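You operate a simulated robot arm through the tools that you are given. There is no shell and no other tool. Be economical: measure what you need, move in short steps, check, and stop when the job is done.

The job below is to be done with a simulated robot arm. You get a single attempt, and the scene is never put back.

JOB
Fetch the purple skimmer and stand it on the thick orange board. Then fetch the cream roll of tape and set it on top of the medium block on the pale green table top. Then take the teal scrub pad and leave it in the white bucket. Then take the orange slab and leave it on the green bench top. Then put the little green cup on top of the holed blue plate. Then take the little cream block on the navy bench top and put it away on the olive bench top. Then fetch the blue handled mould and set it on the cream bench top. Then put the little grey cup on the white bench top away on the navy bench top. Do these in the order given. Set down upright: purple skimmer, little green cup, little grey cup.

The check looks at the end state, three seconds after you hand in, the way a careful person would. Anything else that was tipped, shoved, dropped, spilled or broken makes it a failure.

ROBOT AND FRAMES
A 5-joint arm with a two-finger parallel gripper on a trunk, on a base that drives. Base frame: it is fixed to the floor where the robot stands at the start and does not move with it; the origin is under the middle of the robot, x ahead of it, y to its left, z up; the surface under the hand at the start is at about z = 0.8. Readings come in m, degrees, newtons and seconds.
It reaches about 1.134 m from its shoulder. Its first joint turns from -149.0 to 149.0 degrees. Places, roughly: blue handled mould (18x10x7 cm) [-4, 1.5, 0.8]; cream bench top [-1.6, 1.4, 0.7]; cream roll of tape (6x6x3 cm) [-3.5, -1.3, 0.8]; green bench top [-1.1, -4.3, 0.8]; holed blue plate (10x11x4 cm) [-3.9, 2.3, 0.8]; little cream block (3x3x3 cm) [0.6, -0.1, 0.8]; little green cup (6x6x7 cm) [0.3, -0.3, 0.8]; little grey cup (6x6x7 cm) [-2.4, 4.8, 0.9]; medium block (10x8x4 cm) [-3.5, -1.5, 0.8]; navy bench top [0.5, 0.1, 0.8]; olive bench top [0.5, -1.5, 0.8]; orange slab (6x6x3 cm) [-1.6, -1.3, 0.9]; purple skimmer (9x9x24 cm) [0.7, 0, 0.8]; teal scrub pad (7x5x5 cm) [-3.5, -1.6, 0.8]; thick orange board (16x12x2 cm) [0.7, 0.3, 0.8]; white bucket (28x20x15 cm) [-3.5, 0.4, 0.4]. Payload 1.57 kg.
The TCP is the grasp point between the finger pads, 0.03 m short of the fingertips. In the tool frame z runs along the fingers and y along their closing line. The gripper opens to 0.11 m. The fingers are 0.024 m wide and 0.012 m thick; the gripper's body (0.048 by 0.112 m) begins 0.078 m behind the TCP.
Orientation is that of the tool frame in the base frame, as a unit quaternion [w, x, y, z]. With the fingers straight down and closing along the base's y, the tool's x points along the base's -x, its y along +y and its z along -z.

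CONTROLS
- The arm moves only by the tool arm_command. Its argument "commands" is a list that holds one entry, the list of rows, each a list of 7 numbers: the shift along the base's x, y, z in units of 20 mm (1.0 is 20 mm), then the turn, a rotation vector about the base's x, y, z in units of 8 degrees (1.0 is 8 degrees), then the finger opening in cm, from 0 to 11. In form: [[[x, y, z, wx, wy, wz, hand], ...]]. A call has 1 to 10 rows; each row shifts and turns the commanded pose from where the row before left it. A call with a number of a shift or a turn outside -1 to 1 is refused whole. Rows are played at 5 a second. More than 0.05 m and 8.6 degrees between two rows, or a gripper value outside its range, and nothing of the call is played. A pose out of reach is approached as far as the arm can. The call stops where the force on the tool passes 40 N (or 10 N more than at its start, if that is more) or the arm is blocked; 0.2 s more then pass. Each finger travels about 0.153 m/s and halts on what it meets, pressing with about 23 N; the grip force reading is that of the motor and also rises with nothing between the fingers. The clock runs only during rows and for 0.2 s after the last one: add rows that do not move to give the fingers time. The reply holds the time, the measured pose of the TCP, the force on the tool along the base axes, the opening and the grip force, in the units named above and with some noise, with the torque about the TCP (base axes, N m) and any sound that the robot's microphone picked up, and new pictures: "pictures" is both (left out), scene, wrist or none.
- Cameras (640 x 400 px; columns grow to the right, rows downward): "scene" is now at [0.0383, 0.1705, 1.8129]; the picture's right is [-0.06, -1.00, 0.00], its down [-0.82, 0.05, -0.57] and it looks along [0.57, -0.04, -0.82] (base axes); focal length 256 px, centre (320, 200). "wrist" rides on the gripper at [0.07, 0.016, -0.141] in the tool frame; the picture's right is [-0.23, 0.97, 0.00], its down [-0.85, -0.20, -0.48] and it looks along [-0.47, -0.11, 0.88] (tool axes); focal length 222 px, centre (320, 200).
- lift_body(by): slides the trunk up (or, below 0, down) by that many m; the arm and the scene camera ride with it, the base frame stays. It gives what a move gives, with no picture.
- steer(legs): drives the robot by 1 to 6 legs, each [ahead, turn to the left] in m and degrees, along the robot's own axes; the way and the turn of a leg run together, so that a leg with both is an arc; at most 1.5 m and 180 degrees a leg. The arm and the cameras ride along, it lands a little off, and it stops where it bumps. It gives what a move gives, and a new picture of the scene camera.
- turn_head(pan, tilt): turns the head with the scene camera to pan (to the left, within 155 degrees either way) and tilt (down, from -29 to 69), counted from straight ahead of the robot. It gives what a move gives, and a new picture of the scene camera.
- probe_pixels(camera, pixels): there is no depth. For up to 12 entries [column, row, z] of the newest picture of that camera ("zoom" is the newest enlarged one), the place [x, y] in the base frame at which the ray of that pixel passes the height z, good to about 0.003 m, but the place of the scene camera against the robot may be out by one fixed shift of up to 0.018 m in any direction. It takes no simulated time.
- enlarge(camera, box): a new picture of the part [left, top, right, bottom] of that camera's present view, enlarged. It takes no simulated time.
- finish_job(): hands the job in; it is judged then, once.

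Work in short steps. Measure before you move; look again where a grasp or a placing could have gone wrong, and mend it. You have 322 turns and 360 pictures in all, those below and enlarged ones among them. Open the gripper and draw the arm clear of the work before you hand the job in, unless the task says otherwise; then end with one line.

The tools are called after "Call:" by a JSON object that holds its "name" and its "arguments". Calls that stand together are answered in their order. arm_command: Moves the arm, as the interface text tells. Its arguments: {"type":"object","properties":{"commands":{"type":"array","items":{"type":"array","items":{"type":"array","items":{"type":"number"}}}},"pictures":{"type":"string","enum":["both","scene","wrist","none"]}},"required":["commands"]} The other tools are called the same way: lift_body (by) slides the trunk up or down; steer (legs) drives the base; turn_head (pan, tilt) turns the head that bears the scene camera; probe_pixels (camera, pixels) gives the place at which the rays of pixels pass given heights; enlarge (camera, box) takes an enlarged picture of a part of a camera's view; finish_job () hands the job in.

At the start:

```text
time: 0.0
tool_pos: [0.6808, 0.0082, 1.1042]
orientation: [0.0, -0.003, 1.0, 0.0]
ft_force: [-0.2, -0.1, -0.5]
moment: [0.01, 0.0, -0.01]
gripper_width: 0.1099
grip_force: 0.0
trunk travel left (down, up): [-0.838, 0.132]
robot x, y, heading: [-0.0004, 0.0048, -0.1]
head pan, tilt: [-3.5, 55.2]
```

scene: 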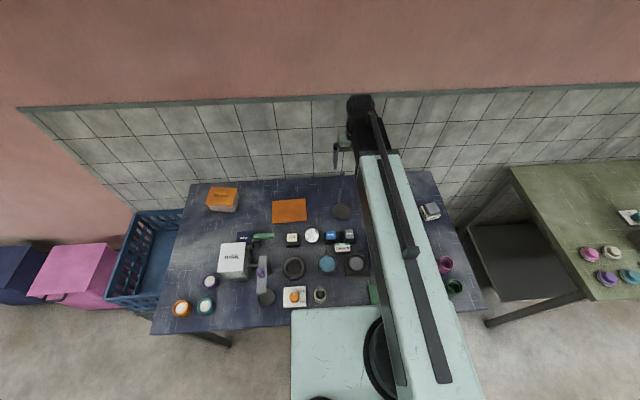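
wrist: 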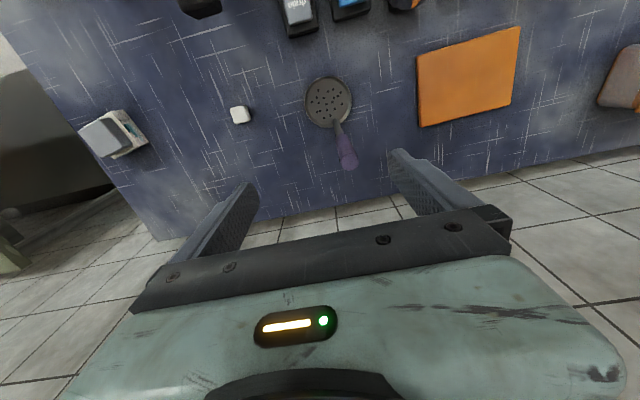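

The wrist view shows the skimmer's disc at about (328,100) with the purple handle rising to (347,160), and the orange board at (470,80). I'll enlarge both views to measure.

Call:
{"name": "enlarge", "arguments": {"camera": "wrist", "box": [220, 0, 540, 200]}}

Call:
{"name": "enlarge", "arguments": {"camera": "scene", "box": [150, 90, 490, 330]}}

Call:
{"name": "probe_pixels", "arguments": {"camera": "wrist", "pixels": [[328, 102, 0.8], [347, 162, 1.04], [347, 162, 1.0], [417, 58, 0.82], [519, 28, 0.82], [421, 126, 0.82], [515, 104, 0.82], [239, 115, 0.83]]}}

```text
2.00 times, centred on (380, 100) of wrist
```

zoom: 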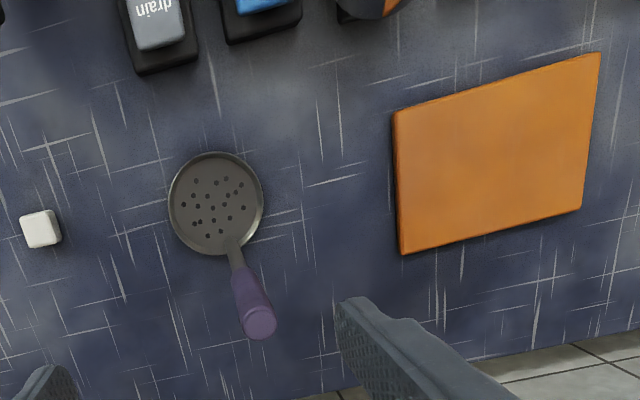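

```text
1.67 times, centred on (320, 210) of scene
```

zoom: 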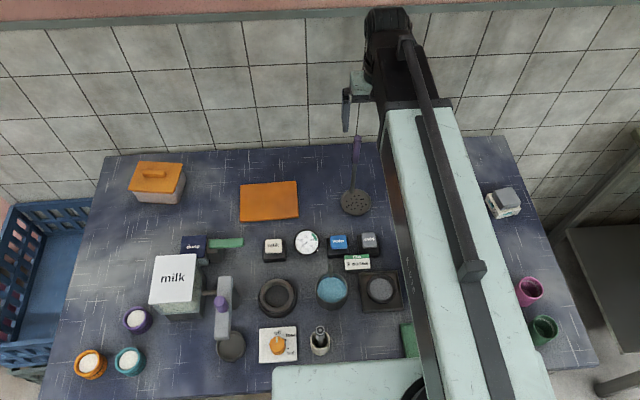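

```text
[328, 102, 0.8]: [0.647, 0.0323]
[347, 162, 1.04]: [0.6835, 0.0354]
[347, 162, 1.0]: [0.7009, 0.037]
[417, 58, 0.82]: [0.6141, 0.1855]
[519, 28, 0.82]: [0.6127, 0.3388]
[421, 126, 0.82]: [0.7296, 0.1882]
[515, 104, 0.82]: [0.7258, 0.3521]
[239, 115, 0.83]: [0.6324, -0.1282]
```

Handle top is at about (0.684, 0.036) and the disc is centred at (0.647, 0.032), with the board's centre near (0.671, 0.267). I'll move over the handle and go down to z about 1.0, keeping the gripper open.

Call:
{"name": "arm_command", "arguments": {"commands": [[[0.1, 0.7, 0, 0, 0, 0, 11], [0.1, 0.7, 0, 0, 0, 0, 11], [0, 0, 0, 0, 0, 0, 11]]]}}

```text
time: 0.8
tool_pos: [0.6834, 0.037, 1.104]
orientation: [-0.001, -0.002, 1.0, 0.0]
ft_force: [0.1, -0.2, -0.2]
moment: [-0.04, 0.02, -0.01]
gripper_width: 0.1099
grip_force: 0.1
trunk travel left (down, up): [-0.838, 0.132]
robot x, y, heading: [0.0002, 0.0041, -0.3]
head pan, tilt: [-3.5, 55.2]
```

scene: 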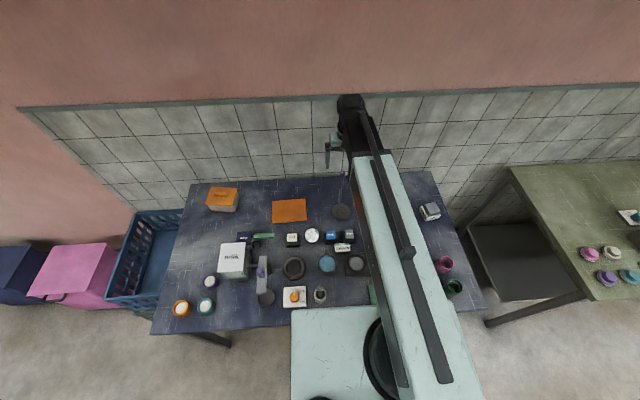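
wrist: 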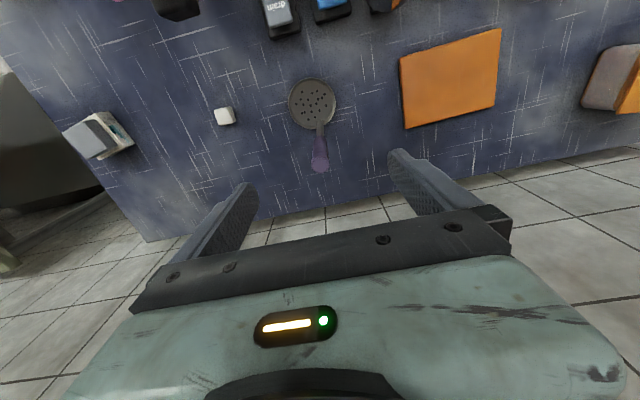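

The handle cap is now at (319,165). I'll probe again, since this is a second viewpoint.

Call:
{"name": "probe_pixels", "arguments": {"camera": "wrist", "pixels": [[320, 166, 1.04], [320, 166, 1.0], [320, 126, 0.81], [312, 103, 0.81], [400, 60, 0.82], [500, 29, 0.82], [403, 128, 0.82], [497, 105, 0.82]]}}

```text
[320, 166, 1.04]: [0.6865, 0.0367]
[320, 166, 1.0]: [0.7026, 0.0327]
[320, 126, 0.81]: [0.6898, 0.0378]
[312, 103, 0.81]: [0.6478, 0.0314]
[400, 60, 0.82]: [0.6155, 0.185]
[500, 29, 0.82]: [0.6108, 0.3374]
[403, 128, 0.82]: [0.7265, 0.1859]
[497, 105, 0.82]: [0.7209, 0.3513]
```

The handle is upright at about (0.687, 0.037). I'll go down 0.105 m there.

Call:
{"name": "arm_command", "arguments": {"commands": [[[0.15, 0, -1, 0, 0, 0, 11], [0, 0, -1, 0, 0, 0, 11], [0, 0, -1, 0, 0, 0, 11], [0, 0, -1, 0, 0, 0, 11], [0, 0, -1, 0, 0, 0, 11], [0, 0, -0.2, 0, 0, 0, 11], [0, 0, 0, 0, 0, 0, 11]]], "pictures": "wrist"}}

```text
time: 2.4
tool_pos: [0.6867, 0.0363, 1.105]
orientation: [0.001, -0.002, 1.0, -0.001]
ft_force: [-0.1, -0.2, -0.3]
moment: [-0.02, 0.04, 0.01]
gripper_width: 0.11
grip_force: 0.0
out of reach, approached as far as the arm can: row 1, 2, 3, 4, 5, 6
trunk travel left (down, up): [-0.838, 0.132]
robot x, y, heading: [0.0003, 0.0038, -0.5]
head pan, tilt: [-3.5, 55.2]
```

wrist: 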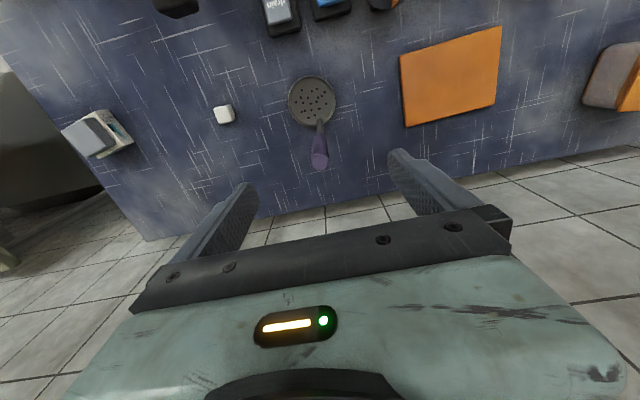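

The arm can't go lower at this trunk height, so I'll lower the trunk instead.

Call:
{"name": "lift_body", "arguments": {"by": -0.1}}

```text
time: 3.7
tool_pos: [0.6875, 0.0371, 1.0058]
orientation: [0.0, -0.003, 1.0, 0.0]
ft_force: [0.2, 0.7, -0.4]
moment: [0.02, 0.02, 0.02]
gripper_width: 0.1102
grip_force: 0.1
trunk travel left (down, up): [-0.738, 0.232]
robot x, y, heading: [-0.0009, 0.0034, -0.2]
head pan, tilt: [-3.5, 55.2]
```

Call:
{"name": "arm_command", "arguments": {"commands": [[[0, 0, 0, 0, 0, 0, 11]]], "pictures": "wrist"}}

```text
time: 4.1
tool_pos: [0.6883, 0.0359, 1.0038]
orientation: [0.001, -0.002, 1.0, 0.0]
ft_force: [-0.1, 0.4, -0.5]
moment: [-0.01, -0.06, 0.0]
gripper_width: 0.11
grip_force: 0.1
trunk travel left (down, up): [-0.738, 0.232]
robot x, y, heading: [0.0032, 0.0016, 0.3]
head pan, tilt: [-3.5, 55.2]
```

wrist: 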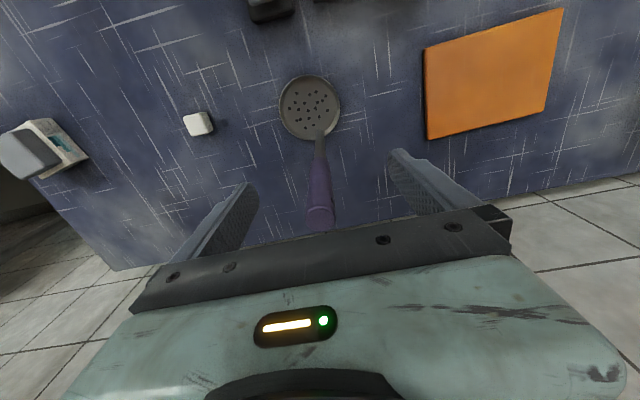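

The handle is centred between the fingers at (320,210), so I'll close.

Call:
{"name": "arm_command", "arguments": {"commands": [[[0, 0, 0, 0, 0, 0, 6], [0, 0, 0, 0, 0, 0, 3], [0, 0, 0, 0, 0, 0, 1], [0, 0, 0, 0, 0, 0, 0], [0, 0, 0, 0, 0, 0, 0]]], "pictures": "wrist"}}

Call:
{"name": "lift_body", "arguments": {"by": 0.06}}

Call:
{"name": "arm_command", "arguments": {"commands": [[[0.2, 1, 0, 0, 0, 0, 0], [0.2, 1, 0, 0, 0, 0, 0], [0.2, 1, 0, 0, 0, 0, 0], [0.2, 1, 0, 0, 0, 0, 0], [0.2, 1, 0, 0, 0, 0, 0], [0, 1, 0, 0, 0, 0, 0], [0, 1, 0, 0, 0, 0, 0], [0, 0, 0, 0, 0, 0, 0]]]}}

```text
time: 5.3
tool_pos: [0.6876, 0.0368, 1.004]
orientation: [0.0, -0.003, 1.0, 0.0]
ft_force: [-0.7, 0.9, 0.8]
moment: [0.05, 0.01, -0.03]
gripper_width: 0.0175
grip_force: 23.0
trunk travel left (down, up): [-0.738, 0.232]
robot x, y, heading: [-0.0032, -0.0003, -0.1]
head pan, tilt: [-3.5, 55.2]
```

wrist: 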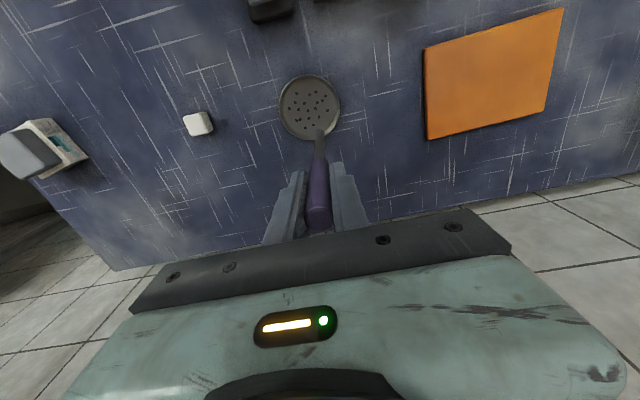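

```text
time: 6.3
tool_pos: [0.6869, 0.0367, 1.064]
orientation: [0.0, -0.003, 1.0, 0.0]
ft_force: [-0.1, 0.8, -2.3]
moment: [-0.01, -0.02, -0.03]
gripper_width: 0.0175
grip_force: 23.1
trunk travel left (down, up): [-0.798, 0.172]
robot x, y, heading: [-0.0004, 0.0007, -0.2]
head pan, tilt: [-3.5, 55.2]
```

```text
time: 8.1
tool_pos: [0.709, 0.177, 1.064]
orientation: [0.001, -0.002, 1.0, 0.0]
ft_force: [0.0, -0.1, -1.1]
moment: [0.0, -0.03, 0.02]
gripper_width: 0.0177
grip_force: 22.4
trunk travel left (down, up): [-0.798, 0.172]
robot x, y, heading: [0.0056, 0.0005, -0.0]
head pan, tilt: [-3.5, 55.2]
```

scene: 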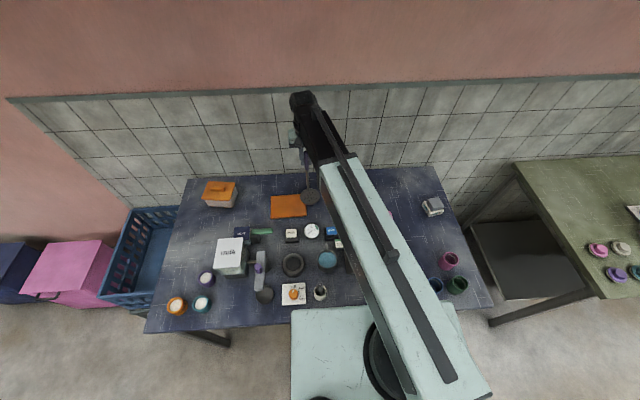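
wrist: 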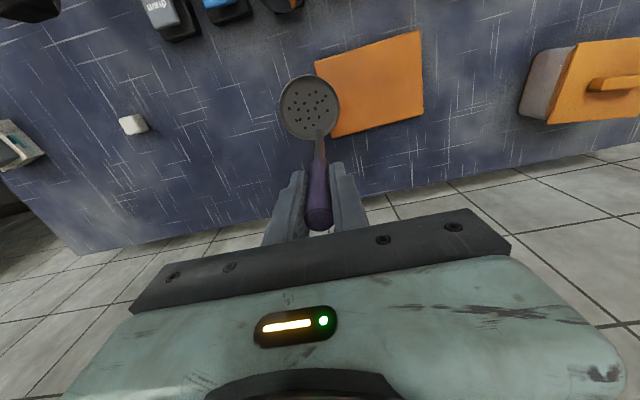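

The skimmer is held and hanging upright. I'll go on to y about 0.268.

Call:
{"name": "arm_command", "arguments": {"commands": [[[0, 1, 0, 0, 0, 0, 0], [0, 1, 0, 0, 0, 0, 0], [0, 1, 0, 0, 0, 0, 0], [0, 1, 0, 0, 0, 0, 0], [0, 0.55, 0, 0, 0, 0, 0], [0, 0, 0, 0, 0, 0, 0]]], "pictures": "wrist"}}

```text
time: 9.5
tool_pos: [0.7069, 0.2676, 1.0644]
orientation: [0.0, -0.002, 1.0, 0.0]
ft_force: [-0.1, -0.9, -1.7]
moment: [0.03, -0.06, -0.02]
gripper_width: 0.0174
grip_force: 22.9
trunk travel left (down, up): [-0.798, 0.172]
robot x, y, heading: [0.0006, 0.0034, -0.1]
head pan, tilt: [-3.5, 55.2]
```

wrist: 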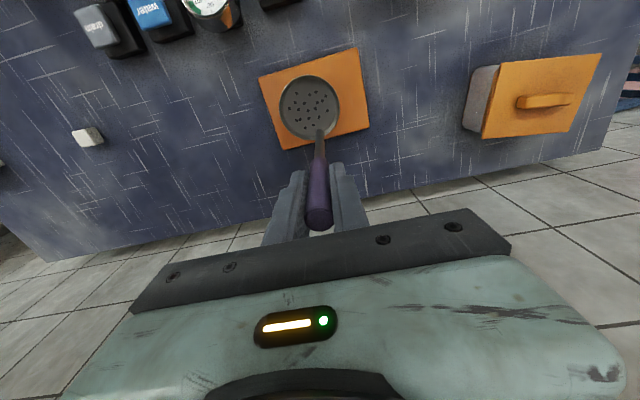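

I'll probe the board's corners and the disc's centre (310,107) at its present height.

Call:
{"name": "probe_pixels", "arguments": {"camera": "wrist", "pixels": [[258, 79, 0.82], [357, 48, 0.82], [282, 149, 0.82], [369, 128, 0.82], [310, 107, 0.865], [281, 107, 0.865], [341, 107, 0.865]]}}

```text
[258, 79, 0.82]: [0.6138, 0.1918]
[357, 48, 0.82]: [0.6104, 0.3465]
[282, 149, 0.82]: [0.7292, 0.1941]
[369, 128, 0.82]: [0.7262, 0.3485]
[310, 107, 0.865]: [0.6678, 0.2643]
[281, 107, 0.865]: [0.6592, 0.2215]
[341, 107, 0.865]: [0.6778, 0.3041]
```

The disc is centred on the board. Lowering by trunk steps.

Call:
{"name": "lift_body", "arguments": {"by": -0.034}}

Call:
{"name": "lift_body", "arguments": {"by": -0.004}}

```text
time: 10.3
tool_pos: [0.7078, 0.2682, 1.0302]
orientation: [-0.001, -0.001, 1.0, 0.0]
ft_force: [-0.1, -0.3, -1.6]
moment: [-0.02, -0.09, -0.03]
gripper_width: 0.0173
grip_force: 22.5
trunk travel left (down, up): [-0.764, 0.206]
robot x, y, heading: [-0.0011, -0.0011, -0.2]
head pan, tilt: [-3.5, 55.2]
```

```text
time: 10.8
tool_pos: [0.7061, 0.2675, 1.0263]
orientation: [0.0, -0.003, 1.0, 0.0]
ft_force: [-0.6, -0.3, -1.5]
moment: [0.0, -0.04, 0.01]
gripper_width: 0.0175
grip_force: 23.2
trunk travel left (down, up): [-0.76, 0.21]
robot x, y, heading: [0.0015, 0.0039, 0.0]
head pan, tilt: [-3.5, 55.2]
```

Call:
{"name": "lift_body", "arguments": {"by": -0.003}}

```text
time: 11.4
tool_pos: [0.7068, 0.2673, 1.0226]
orientation: [0.0, -0.002, 1.0, 0.0]
ft_force: [0.4, 0.1, -1.9]
moment: [0.04, -0.07, 0.01]
gripper_width: 0.0172
grip_force: 23.5
trunk travel left (down, up): [-0.757, 0.213]
robot x, y, heading: [0.0025, 0.0036, -0.2]
head pan, tilt: [-3.5, 55.2]
```

Call:
{"name": "lift_body", "arguments": {"by": -0.003}}

```text
time: 11.9
tool_pos: [0.7076, 0.2679, 1.0201]
orientation: [0.0, -0.003, 1.0, 0.0]
ft_force: [-0.5, 0.0, -1.7]
moment: [0.03, -0.04, 0.0]
gripper_width: 0.0172
grip_force: 23.9
trunk travel left (down, up): [-0.754, 0.216]
robot x, y, heading: [-0.0037, 0.0004, -0.0]
head pan, tilt: [-3.5, 55.2]
```

No contact yet, so I'll continue in small steps.

Call:
{"name": "lift_body", "arguments": {"by": -0.002}}

Call:
{"name": "lift_body", "arguments": {"by": -0.002}}

```text
time: 12.4
tool_pos: [0.7071, 0.2686, 1.0176]
orientation: [0.0, -0.003, 1.0, 0.001]
ft_force: [0.3, 0.2, -1.4]
moment: [0.05, -0.04, 0.0]
gripper_width: 0.0173
grip_force: 22.7
trunk travel left (down, up): [-0.752, 0.218]
robot x, y, heading: [-0.0015, 0.0042, -0.3]
head pan, tilt: [-3.5, 55.2]
```

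```text
time: 12.9
tool_pos: [0.7057, 0.2676, 1.0165]
orientation: [0.0, -0.002, 1.0, 0.0]
ft_force: [0.0, 0.7, -1.0]
moment: [-0.02, 0.02, 0.02]
gripper_width: 0.0174
grip_force: 23.3
trunk travel left (down, up): [-0.75, 0.22]
robot x, y, heading: [0.0019, 0.0002, -0.2]
head pan, tilt: [-3.5, 55.2]
```

Call:
{"name": "lift_body", "arguments": {"by": -0.002}}

Call:
{"name": "arm_command", "arguments": {"commands": [[[0, 0, 0, 0, 0, 0, 0]]], "pictures": "wrist"}}

```text
time: 13.4
tool_pos: [0.7058, 0.2678, 1.0153]
orientation: [0.001, -0.003, 1.0, 0.0]
ft_force: [5.9, 1.7, 23.0]
moment: [0.03, -0.16, 0.07]
gripper_width: 0.0172
grip_force: 22.8
trunk travel left (down, up): [-0.748, 0.222]
robot x, y, heading: [-0.0002, 0.0004, -0.2]
head pan, tilt: [-3.5, 55.2]
```

```text
time: 13.8
tool_pos: [0.7055, 0.2678, 1.0152]
orientation: [0.002, -0.002, 1.0, 0.002]
ft_force: [7.2, 2.7, 24.5]
moment: [0.11, -0.41, -0.01]
gripper_width: 0.0175
grip_force: 22.8
trunk travel left (down, up): [-0.748, 0.222]
robot x, y, heading: [-0.0, 0.0048, -0.3]
head pan, tilt: [-3.5, 55.2]
```

wrist: 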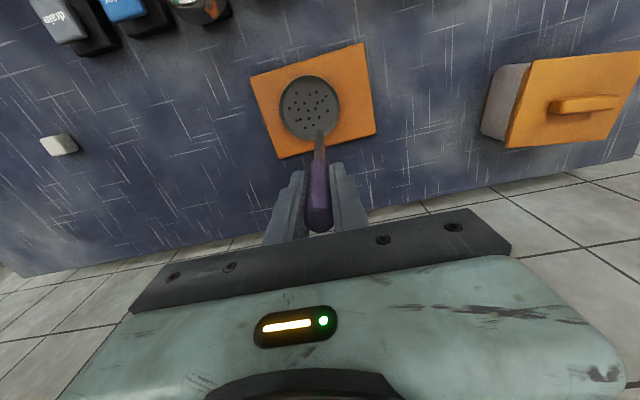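

The skimmer is in contact (24 N). I'll ease the trunk up 1 mm, open slowly, and lift straight off.

Call:
{"name": "lift_body", "arguments": {"by": 0.0015}}

Call:
{"name": "arm_command", "arguments": {"commands": [[[0, 0, 0, 0, 0, 0, 1.9], [0, 0, 0, 0, 0, 0, 2.4], [0, 0, 0, 0, 0, 0, 3.5], [0, 0, 0, 0, 0, 0, 6], [0, 0, 0, 0, 0, 0, 9], [0, 0, 0, 0, 0, 0, 9]]], "pictures": "wrist"}}

Call:
{"name": "lift_body", "arguments": {"by": 0.14}}

Call:
{"name": "arm_command", "arguments": {"commands": [[[0, 0, 0.2, 0, 0, 0, 9]]]}}

```text
time: 14.3
tool_pos: [0.7067, 0.2683, 1.0151]
orientation: [0.0, -0.003, 1.0, 0.0]
ft_force: [0.9, 0.6, 1.8]
moment: [-0.06, -0.12, -0.01]
gripper_width: 0.0175
grip_force: 22.4
trunk travel left (down, up): [-0.749, 0.221]
robot x, y, heading: [-0.0007, 0.0062, -0.6]
head pan, tilt: [-3.5, 55.2]
```

```text
time: 15.8
tool_pos: [0.7062, 0.2675, 1.0154]
orientation: [0.0, -0.002, 1.0, 0.0]
ft_force: [0.0, -0.8, -1.0]
moment: [0.0, 0.01, 0.04]
gripper_width: 0.0903
grip_force: 0.1
trunk travel left (down, up): [-0.749, 0.221]
robot x, y, heading: [0.0044, -0.0009, -0.1]
head pan, tilt: [-3.5, 55.2]
```

wrist: 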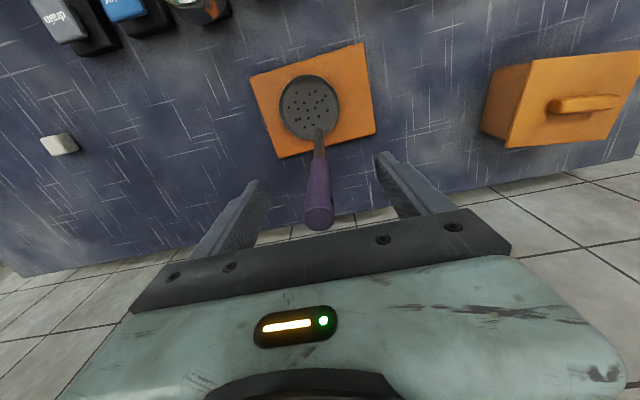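

```text
time: 17.4
tool_pos: [0.7079, 0.2677, 1.1559]
orientation: [0.0, -0.003, 1.0, 0.0]
ft_force: [0.0, -0.1, 0.0]
moment: [-0.02, -0.01, -0.01]
gripper_width: 0.0899
grip_force: 0.1
trunk travel left (down, up): [-0.889, 0.081]
robot x, y, heading: [-0.0003, -0.0001, 0.1]
head pan, tilt: [-3.5, 55.2]
```

```text
time: 17.8
tool_pos: [0.7057, 0.2683, 1.1566]
orientation: [-0.001, -0.003, 1.0, 0.001]
ft_force: [0.3, -0.4, 0.0]
moment: [-0.02, 0.0, -0.03]
gripper_width: 0.0901
grip_force: 0.0
out of reach, approached as far as the arm can: row 1
trunk travel left (down, up): [-0.889, 0.081]
robot x, y, heading: [-0.0016, 0.0015, 0.1]
head pan, tilt: [-3.5, 55.2]
```

scene: 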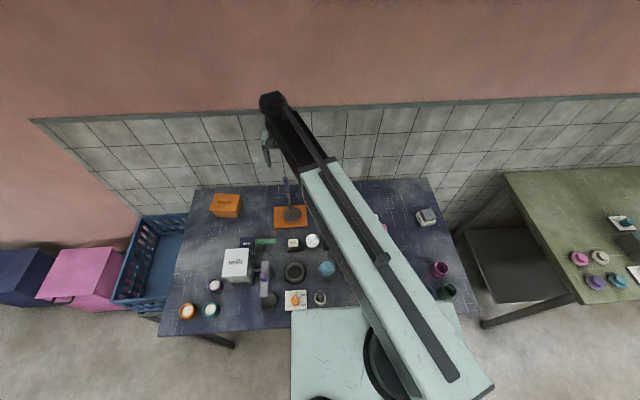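
wrist: 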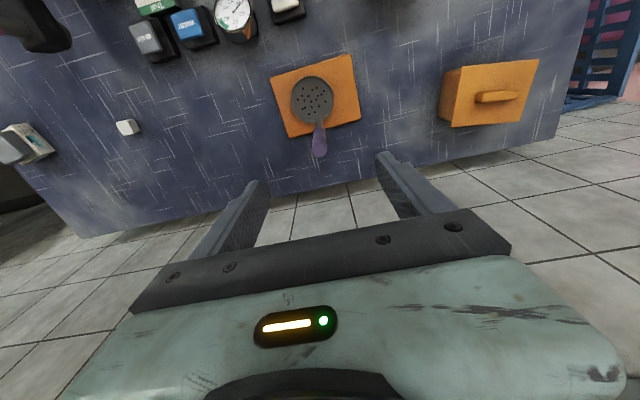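

The skimmer stands on the board. I'll draw the arm back toward the middle and test whether the arm can move in z by itself.

Call:
{"name": "arm_command", "arguments": {"commands": [[[-1, -1, 0, 0, 0, 0, 9], [-1, -1, 0, 0, 0, 0, 9], [-1, -1, 0, 0, 0, 0, 9], [-1, -1, 0, 0, 0, 0, 9], [-1, -1, 0, 0, 0, 0, 9], [-1, -1, 0, 0, 0, 0, 9], [-1, -1, 0, 0, 0, 0, 9], [-1, -1, 0, 0, 0, 0, 9], [0, 0, 1, 0, 0, 0, 9], [0, 0, 1, 0, 0, 0, 9]]], "pictures": "none"}}

Call:
{"name": "turn_head", "arguments": {"pan": -70, "tilt": 35}}

Call:
{"name": "turn_head", "arguments": {"pan": -140, "tilt": 25}}

Call:
{"name": "turn_head", "arguments": {"pan": 140, "tilt": 25}}

```text
time: 20.0
tool_pos: [0.5627, 0.1128, 1.1564]
orientation: [-0.001, -0.003, 1.0, 0.0]
ft_force: [-0.3, -0.2, -0.5]
moment: [-0.02, 0.02, 0.0]
gripper_width: 0.0898
grip_force: 0.0
out of reach, approached as far as the arm can: row 8, 9, 10
trunk travel left (down, up): [-0.889, 0.081]
robot x, y, heading: [-0.0035, 0.0029, -0.2]
head pan, tilt: [-3.5, 55.2]
```

```text
time: 21.4
tool_pos: [0.5611, 0.112, 1.1574]
orientation: [-0.001, -0.002, 1.0, 0.0]
ft_force: [0.7, 0.0, 0.3]
moment: [-0.01, 0.01, 0.03]
gripper_width: 0.09
grip_force: 0.1
trunk travel left (down, up): [-0.889, 0.081]
robot x, y, heading: [-0.0021, 0.0041, -0.3]
head pan, tilt: [-70.0, 35.0]
```

scene: 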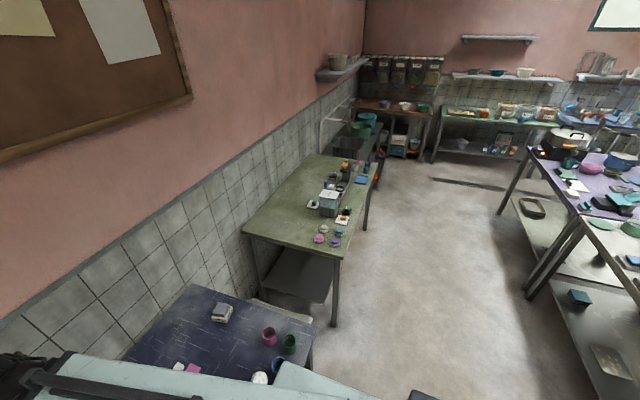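

```text
time: 22.8
tool_pos: [0.5621, 0.1124, 1.1552]
orientation: [0.0, -0.002, 1.0, 0.001]
ft_force: [-0.9, -0.1, 0.1]
moment: [0.06, 0.02, 0.04]
gripper_width: 0.09
grip_force: 0.2
trunk travel left (down, up): [-0.889, 0.081]
robot x, y, heading: [0.0003, 0.0022, -0.1]
head pan, tilt: [-140.0, 25.0]
```

scene: 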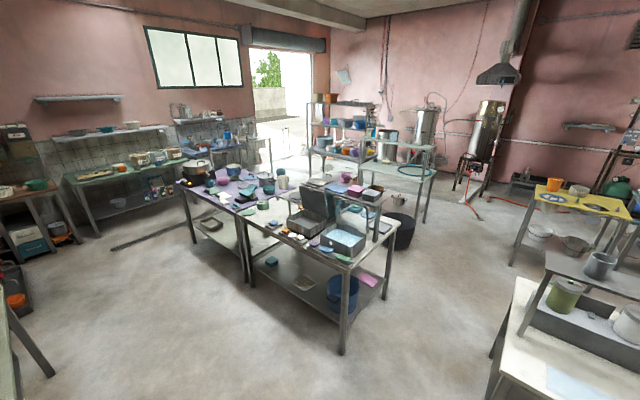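

```text
time: 26.7
tool_pos: [0.563, 0.1119, 1.1549]
orientation: [0.0, -0.003, 1.0, 0.001]
ft_force: [0.3, -0.6, 0.4]
moment: [-0.03, 0.01, -0.04]
gripper_width: 0.0899
grip_force: 0.0
trunk travel left (down, up): [-0.889, 0.081]
robot x, y, heading: [0.0008, 0.0009, -0.1]
head pan, tilt: [140.0, 25.0]
```

scene: 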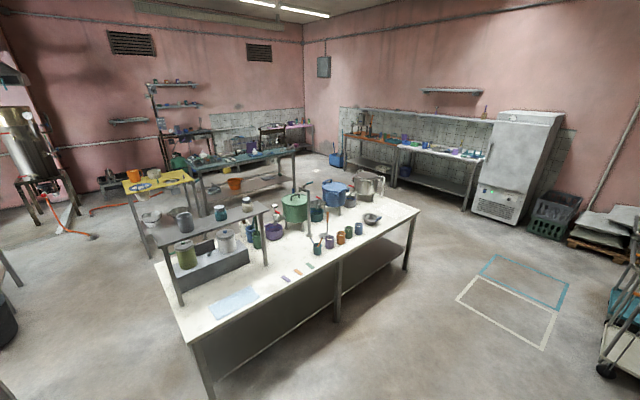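

Vertical arm moves are out of reach at every row, so the arm acts like a horizontal boom and I'll use the trunk for z. Next I'll map the floor by probing the table legs in this view.

Call:
{"name": "probe_pixels", "arguments": {"camera": "scene", "pixels": [[212, 398, 0], [338, 319, 0], [406, 269, 0], [153, 262, 0.8], [420, 210, 0.8], [330, 180, 0.8], [127, 207, 0], [205, 217, 0], [292, 183, 0], [187, 342, 0.8], [40, 228, 0], [338, 166, 0]]}}

Call:
{"name": "turn_head", "arguments": {"pan": -155, "tilt": 30}}

```text
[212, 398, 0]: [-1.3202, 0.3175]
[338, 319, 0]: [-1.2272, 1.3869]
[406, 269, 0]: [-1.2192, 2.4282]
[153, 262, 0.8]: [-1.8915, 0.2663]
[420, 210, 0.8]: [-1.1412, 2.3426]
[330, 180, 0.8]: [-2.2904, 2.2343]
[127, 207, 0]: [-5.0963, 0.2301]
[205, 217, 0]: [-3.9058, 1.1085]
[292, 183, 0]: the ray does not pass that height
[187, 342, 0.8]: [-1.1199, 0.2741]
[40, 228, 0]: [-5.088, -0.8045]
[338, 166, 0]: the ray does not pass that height
```

```text
time: 30.7
tool_pos: [0.5626, 0.1111, 1.1568]
orientation: [0.0, -0.003, 1.0, 0.0]
ft_force: [-0.3, -0.5, -0.4]
moment: [0.01, 0.0, 0.01]
gripper_width: 0.09
grip_force: 0.1
trunk travel left (down, up): [-0.889, 0.081]
robot x, y, heading: [-0.0003, 0.0044, -0.2]
head pan, tilt: [-154.7, 30.0]
```

scene: 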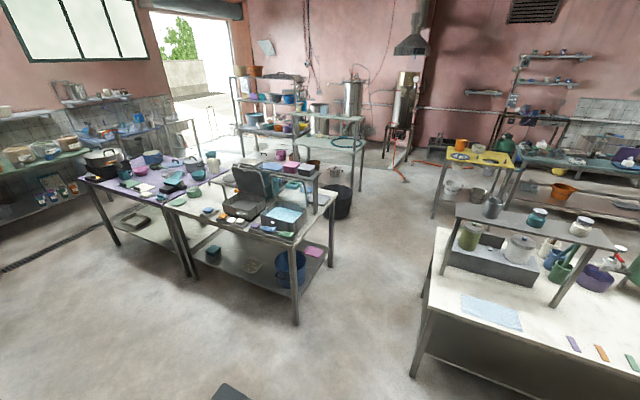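

I'll probe the island table's legs and other floor points in this view for the route between the tables.

Call:
{"name": "probe_pixels", "arguments": {"camera": "scene", "pixels": [[297, 323, 0], [192, 275, 0], [117, 245, 0], [413, 376, 0], [423, 295, 0], [334, 190, 0.8], [295, 233, 0.8], [433, 216, 0], [362, 190, 0], [505, 207, 0], [337, 218, 0], [243, 155, 0]]}}

Call:
{"name": "enlarge", "arguments": {"camera": "scene", "box": [220, 60, 540, 260]}}

```text
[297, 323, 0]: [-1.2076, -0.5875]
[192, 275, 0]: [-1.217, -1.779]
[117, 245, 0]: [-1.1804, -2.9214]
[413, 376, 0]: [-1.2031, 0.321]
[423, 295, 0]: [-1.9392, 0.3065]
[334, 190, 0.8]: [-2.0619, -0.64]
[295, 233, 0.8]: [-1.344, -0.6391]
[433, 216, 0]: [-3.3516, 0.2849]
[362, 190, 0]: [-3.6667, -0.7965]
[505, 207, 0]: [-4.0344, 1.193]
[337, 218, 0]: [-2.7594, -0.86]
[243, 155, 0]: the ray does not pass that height
```

```text
2.00 times, centred on (380, 160) of scene
```

zoom: 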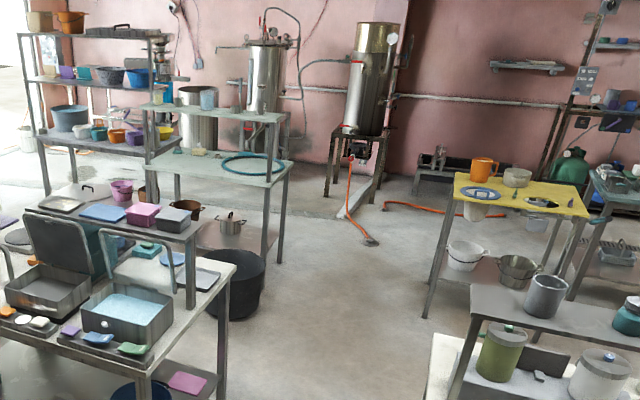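

The route is the corridor between the island (y ≤ -0.6) and the cream bench (y ≥ 0.3), along y about -0.15. I'll centre the arm, raise the trunk and drive.

Call:
{"name": "arm_command", "arguments": {"commands": [[[1, -1, 0, 0, 0, 0, 9], [0, -1, 0, 0, 0, 0, 9], [0, -1, 0, 0, 0, 0, 9], [0, -1, 0, 0, 0, 0, 9], [0, -1, 0, 0, 0, 0, 9], [0, -0.5, 0, 0, 0, 0, 9]]], "pictures": "none"}}

Call:
{"name": "lift_body", "arguments": {"by": 0.08}}

Call:
{"name": "turn_head", "arguments": {"pan": 0, "tilt": 35}}

Call:
{"name": "steer", "arguments": {"legs": [[-0.4, 10], [0, 180], [0.7, 0], [0, -10]]}}

```text
time: 32.1
tool_pos: [0.5824, 0.0022, 1.1552]
orientation: [0.0, -0.003, 1.0, 0.0]
ft_force: [0.3, 0.1, 0.5]
moment: [0.03, 0.0, -0.02]
gripper_width: 0.0901
grip_force: 0.1
trunk travel left (down, up): [-0.889, 0.081]
robot x, y, heading: [0.0016, 0.0034, 0.0]
head pan, tilt: [-154.7, 30.0]
```

```text
time: 33.3
tool_pos: [0.5825, 0.0024, 1.2347]
orientation: [0.0, -0.002, 1.0, 0.0]
ft_force: [0.5, -0.7, 0.2]
moment: [-0.03, -0.03, -0.01]
gripper_width: 0.0899
grip_force: 0.1
trunk travel left (down, up): [-0.969, 0.001]
robot x, y, heading: [0.0027, 0.0018, -0.1]
head pan, tilt: [-154.7, 30.0]
```

```text
time: 35.7
tool_pos: [0.5831, 0.0027, 1.2355]
orientation: [0.0, -0.002, 1.0, 0.0]
ft_force: [-0.1, -0.2, -0.4]
moment: [0.01, -0.02, -0.02]
gripper_width: 0.09
grip_force: 0.0
trunk travel left (down, up): [-0.969, 0.001]
robot x, y, heading: [0.0016, 0.0032, -0.3]
head pan, tilt: [0.0, 35.0]
```

scene: 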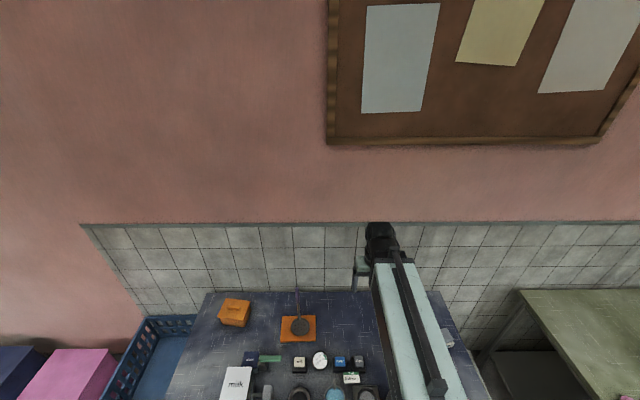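

```text
time: 49.8
tool_pos: [-1.6892, -0.2366, 1.2355]
orientation: [0.0, 0.999, 0.035, 0.0]
ft_force: [-0.2, -0.2, 0.3]
moment: [0.05, -0.01, 0.04]
gripper_width: 0.0901
grip_force: 0.1
trunk travel left (down, up): [-0.969, 0.001]
robot x, y, heading: [-1.1072, -0.2008, -176.3]
head pan, tilt: [0.0, 35.0]
```

scene: 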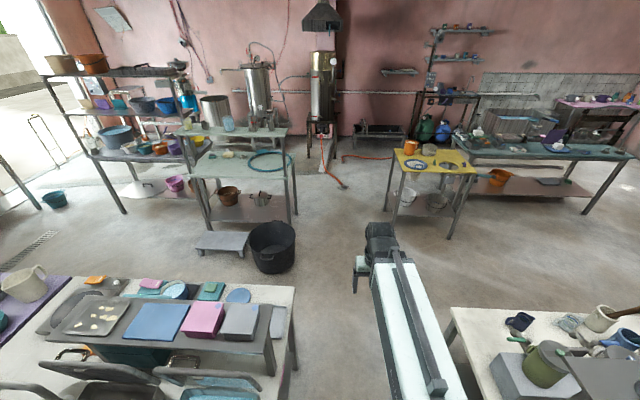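

We landed at (-1.11, -0.20) and the corridor looks clear. Ahead are the pale green table at (240,165), the bin at (272,248), a stool at (222,243) and the yellow table at (435,165). I'll probe and enlarge.

Call:
{"name": "probe_pixels", "arguments": {"camera": "scene", "pixels": [[272, 270, 0], [293, 225, 0], [208, 233, 0], [242, 256, 0], [395, 227, 0], [452, 237, 0], [290, 175, 0.8], [195, 180, 0.8], [185, 152, 0.8], [470, 170, 0.8], [395, 150, 0.8], [410, 195, 0.4]]}}

Call:
{"name": "enlarge", "arguments": {"camera": "scene", "box": [160, 90, 360, 290]}}

Call:
{"name": "enlarge", "arguments": {"camera": "scene", "box": [370, 90, 630, 250]}}

```text
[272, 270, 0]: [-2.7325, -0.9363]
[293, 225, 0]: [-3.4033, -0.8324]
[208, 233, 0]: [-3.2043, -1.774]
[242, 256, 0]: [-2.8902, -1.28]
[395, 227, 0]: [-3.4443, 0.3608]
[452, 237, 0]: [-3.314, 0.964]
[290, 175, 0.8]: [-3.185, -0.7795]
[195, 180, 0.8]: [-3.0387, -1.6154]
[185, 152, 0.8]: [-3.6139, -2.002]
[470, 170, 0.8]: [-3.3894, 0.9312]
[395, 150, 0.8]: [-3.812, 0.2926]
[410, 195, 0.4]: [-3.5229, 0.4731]
```

```text
2.00 times, centred on (260, 190) of scene
```

zoom: 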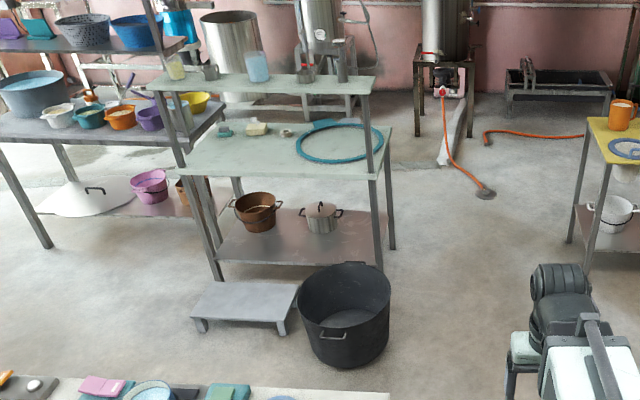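

```text
2.46 times, centred on (500, 170) of scene
```

zoom: 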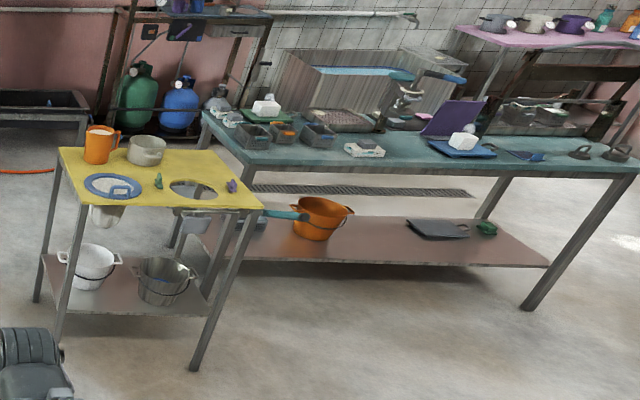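

The white bucket is on the yellow table's lower shelf, under a holed top. The pale green table has a raised shelf above it, and the bin and stool block its front. I'll drive closer for a better look.

Call:
{"name": "steer", "arguments": {"legs": [[0, -6], [1.2, 0]]}}

Call:
{"name": "turn_head", "arguments": {"pan": 40, "tilt": 40}}

```text
time: 56.5
tool_pos: [-2.9056, -0.1429, 1.2353]
orientation: [-0.001, 1.0, -0.012, 0.0]
ft_force: [0.3, -0.2, -0.6]
moment: [0.03, 0.0, 0.0]
gripper_width: 0.0899
grip_force: 0.1
trunk travel left (down, up): [-0.969, 0.001]
robot x, y, heading: [-2.3247, -0.1573, 178.2]
head pan, tilt: [0.0, 35.0]
```

scene: 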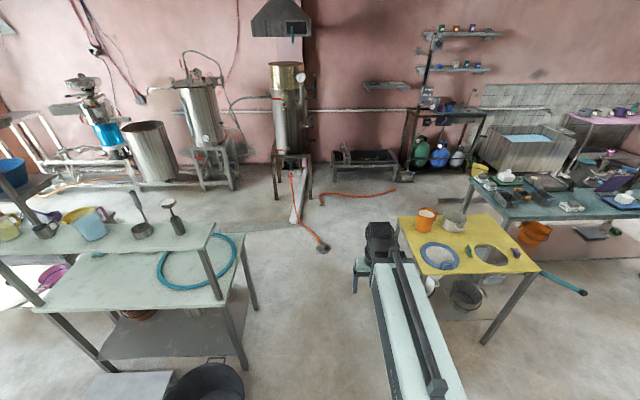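

```text
time: 57.6
tool_pos: [-2.9048, -0.1425, 1.2362]
orientation: [0.0, 1.0, -0.012, 0.0]
ft_force: [0.4, -0.4, 0.6]
moment: [-0.01, -0.03, -0.02]
gripper_width: 0.09
grip_force: 0.0
trunk travel left (down, up): [-0.969, 0.001]
robot x, y, heading: [-2.3205, -0.1596, 178.2]
head pan, tilt: [40.0, 40.0]
```

scene: 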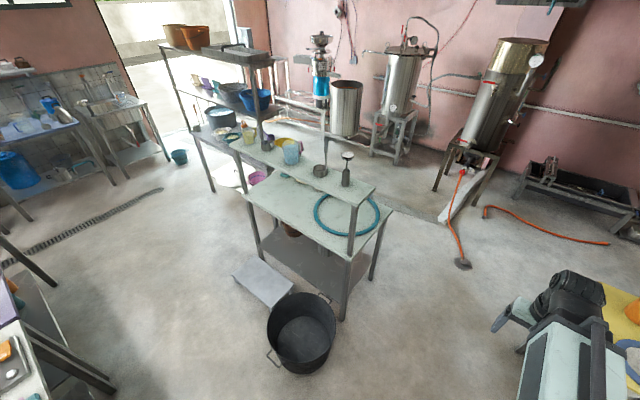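

The raised shelf covers the table's aisle side, and the far (-x) side looks open. I'll probe the geometry there.

Call:
{"name": "probe_pixels", "arguments": {"camera": "scene", "pixels": [[392, 211, 0.8], [350, 256, 0.8], [245, 192, 0.8], [372, 281, 0], [343, 320, 0], [463, 266, 0], [433, 188, 0], [372, 153, 0], [449, 222, 0], [545, 233, 0], [375, 190, 1.1], [355, 205, 1.1]]}}

Call:
{"name": "enlarge", "arguments": {"camera": "scene", "box": [220, 100, 480, 320]}}

```text
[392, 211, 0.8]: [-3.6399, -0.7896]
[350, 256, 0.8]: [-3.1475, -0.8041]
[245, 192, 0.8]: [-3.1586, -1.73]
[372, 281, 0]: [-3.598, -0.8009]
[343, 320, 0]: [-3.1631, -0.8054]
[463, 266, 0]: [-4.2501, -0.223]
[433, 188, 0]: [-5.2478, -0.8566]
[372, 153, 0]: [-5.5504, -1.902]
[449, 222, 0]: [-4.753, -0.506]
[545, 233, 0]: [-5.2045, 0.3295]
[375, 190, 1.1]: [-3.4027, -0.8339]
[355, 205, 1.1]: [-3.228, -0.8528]
```

```text
1.82 times, centred on (350, 210) of scene
```

zoom: 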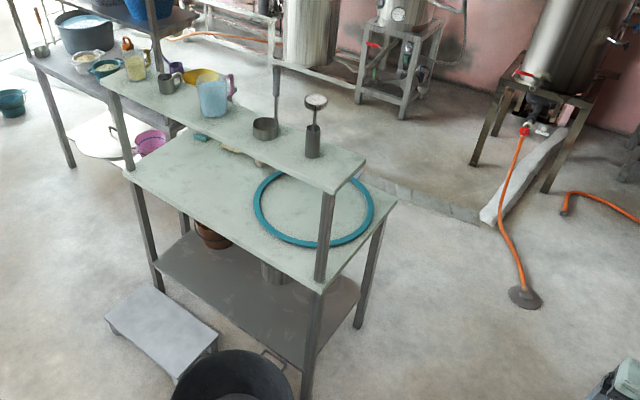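

Table: x -3.64 to -3.15, with the shelf only over the x > -3.4 half. I'll park near (-4.2, -0.85), going round the corner at (-3.64,-0.8) and clear of the hose end at (-4.25,-0.22).

Call:
{"name": "steer", "arguments": {"legs": [[0, 4], [1.24, 0], [0, 43]]}}

```text
time: 66.2
tool_pos: [-3.9887, -0.5946, 1.2365]
orientation: [-0.001, 0.93, 0.368, 0.0]
ft_force: [-0.8, -0.3, -0.1]
moment: [-0.02, 0.0, 0.02]
gripper_width: 0.0898
grip_force: 0.1
trunk travel left (down, up): [-0.969, 0.001]
robot x, y, heading: [-3.5629, -0.1951, -137.2]
head pan, tilt: [40.0, 40.0]
```

scene: 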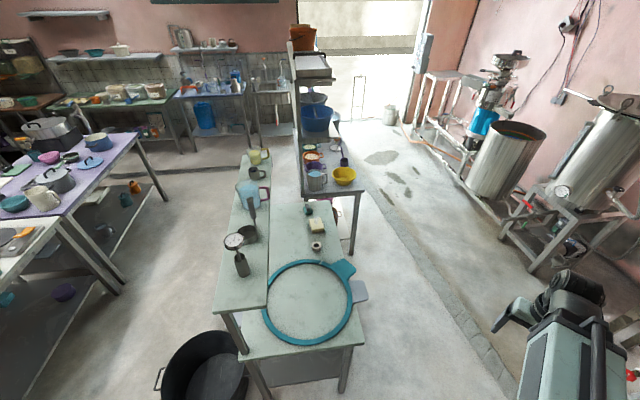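

That's a clear view of the table from its end: tape at (316,246), block at (316,225), pad at (311,208). I'll continue 0.92 m.

Call:
{"name": "steer", "arguments": {"legs": [[0.92, 0]]}}

Call:
{"name": "turn_head", "arguments": {"pan": 90, "tilt": 50}}

```text
time: 71.0
tool_pos: [-4.6584, -1.2277, 1.2358]
orientation: [0.0, 0.928, 0.372, 0.0]
ft_force: [0.1, -0.4, 0.6]
moment: [0.0, 0.01, 0.01]
gripper_width: 0.0899
grip_force: 0.1
trunk travel left (down, up): [-0.969, 0.001]
robot x, y, heading: [-4.2352, -0.8267, -136.6]
head pan, tilt: [40.0, 40.0]
```

scene: 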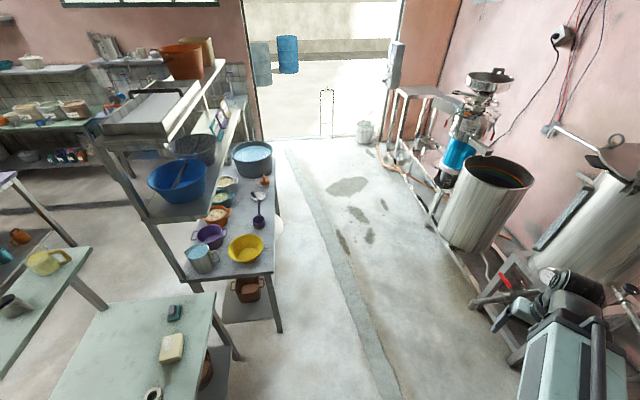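

```text
time: 72.2
tool_pos: [-4.6578, -1.2266, 1.2364]
orientation: [0.001, 0.928, 0.373, 0.0]
ft_force: [-0.3, 0.2, 0.1]
moment: [-0.01, 0.02, -0.04]
gripper_width: 0.0903
grip_force: 0.0
trunk travel left (down, up): [-0.969, 0.001]
robot x, y, heading: [-4.238, -0.8259, -136.7]
head pan, tilt: [90.0, 50.0]
```

scene: 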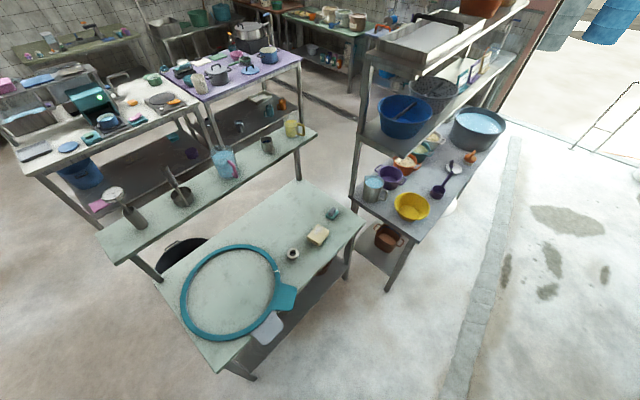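

Now I'll measure the tape at (292,254), the block at (318,234) and the pad at (333,213).

Call:
{"name": "enlarge", "arguments": {"camera": "scene", "box": [260, 180, 380, 280]}}

Call:
{"name": "probe_pixels", "arguments": {"camera": "scene", "pixels": [[292, 253, 0.83], [318, 232, 0.84], [333, 211, 0.84], [228, 370, 0.8], [363, 220, 0.8], [306, 134, 1.1], [108, 258, 1.1], [300, 290, 0.8], [395, 200, 1.1], [400, 190, 0.9]]}}

```text
4.00 times, centred on (320, 230) of scene
```

zoom: 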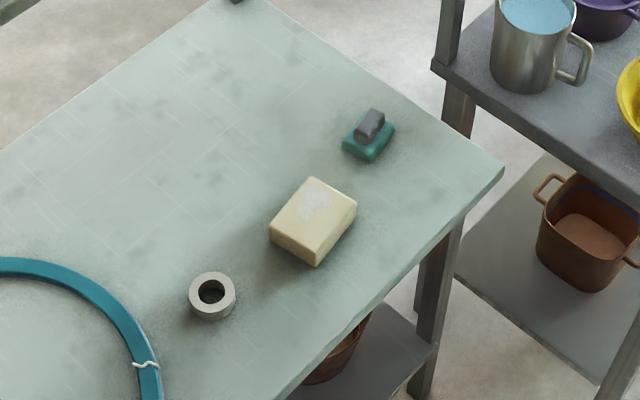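

```text
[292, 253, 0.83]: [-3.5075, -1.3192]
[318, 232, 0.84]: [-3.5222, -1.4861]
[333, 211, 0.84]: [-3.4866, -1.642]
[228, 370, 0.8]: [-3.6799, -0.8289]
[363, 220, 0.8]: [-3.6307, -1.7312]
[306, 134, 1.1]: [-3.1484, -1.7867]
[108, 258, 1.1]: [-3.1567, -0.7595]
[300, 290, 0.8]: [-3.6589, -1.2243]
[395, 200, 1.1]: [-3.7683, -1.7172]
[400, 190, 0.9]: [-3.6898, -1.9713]
```

I'll turn the base so that the arm faces the tape, at a bearing of about -34°.

Call:
{"name": "steer", "arguments": {"legs": [[0, 100]]}}

Call:
{"name": "turn_head", "arguments": {"pan": 0, "tilt": 50}}

Call:
{"name": "arm_command", "arguments": {"commands": [[[0, 0, 0, 0, 0, 0, 9]]], "pictures": "wrist"}}

```text
time: 76.9
tool_pos: [-3.7727, -1.1805, 1.2355]
orientation: [0.001, 0.31, 0.951, -0.001]
ft_force: [-0.6, -0.3, 0.7]
moment: [-0.01, -0.05, -0.04]
gripper_width: 0.0901
grip_force: 0.2
trunk travel left (down, up): [-0.969, 0.001]
robot x, y, heading: [-4.2431, -0.8354, -36.2]
head pan, tilt: [90.0, 50.0]
```

scene: 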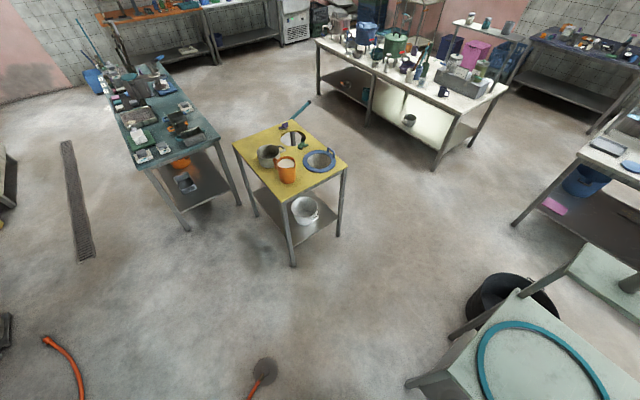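

```text
time: 78.5
tool_pos: [-3.7705, -1.1812, 1.236]
orientation: [0.001, 0.31, 0.951, 0.0]
ft_force: [0.3, -0.2, 0.7]
moment: [-0.01, -0.01, 0.0]
gripper_width: 0.0899
grip_force: 0.2
trunk travel left (down, up): [-0.969, 0.001]
robot x, y, heading: [-4.2407, -0.8352, -36.4]
head pan, tilt: [0.0, 50.0]
```

scene: 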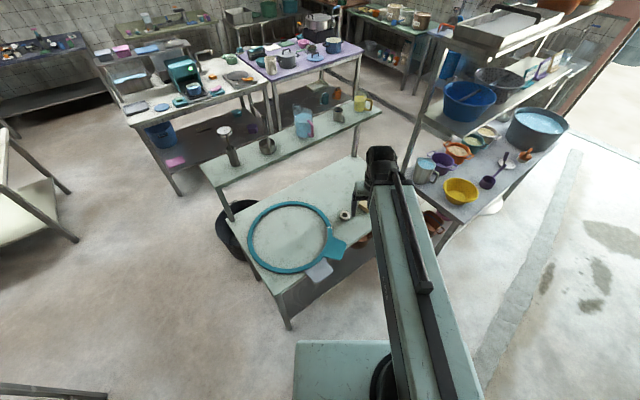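

```text
time: 78.9
tool_pos: [-3.7724, -1.181, 1.2351]
orientation: [0.0, 0.31, 0.951, 0.0]
ft_force: [0.0, 0.0, 0.1]
moment: [-0.03, 0.01, -0.01]
gripper_width: 0.0902
grip_force: 0.2
trunk travel left (down, up): [-0.969, 0.001]
robot x, y, heading: [-4.2427, -0.8359, -36.4]
head pan, tilt: [0.0, 50.0]
```

wrist: 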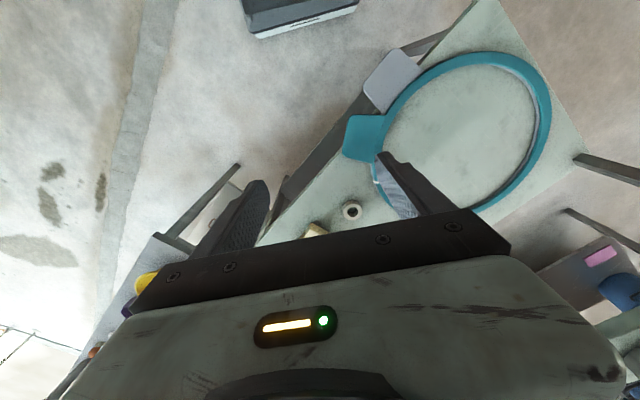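

The tape is visible in the wrist view at (352,211) and I'll locate it there.

Call:
{"name": "probe_pixels", "arguments": {"camera": "wrist", "pixels": [[352, 211, 0.83], [316, 230, 0.84]]}}

```text
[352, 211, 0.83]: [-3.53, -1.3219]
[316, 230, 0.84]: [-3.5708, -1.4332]
```

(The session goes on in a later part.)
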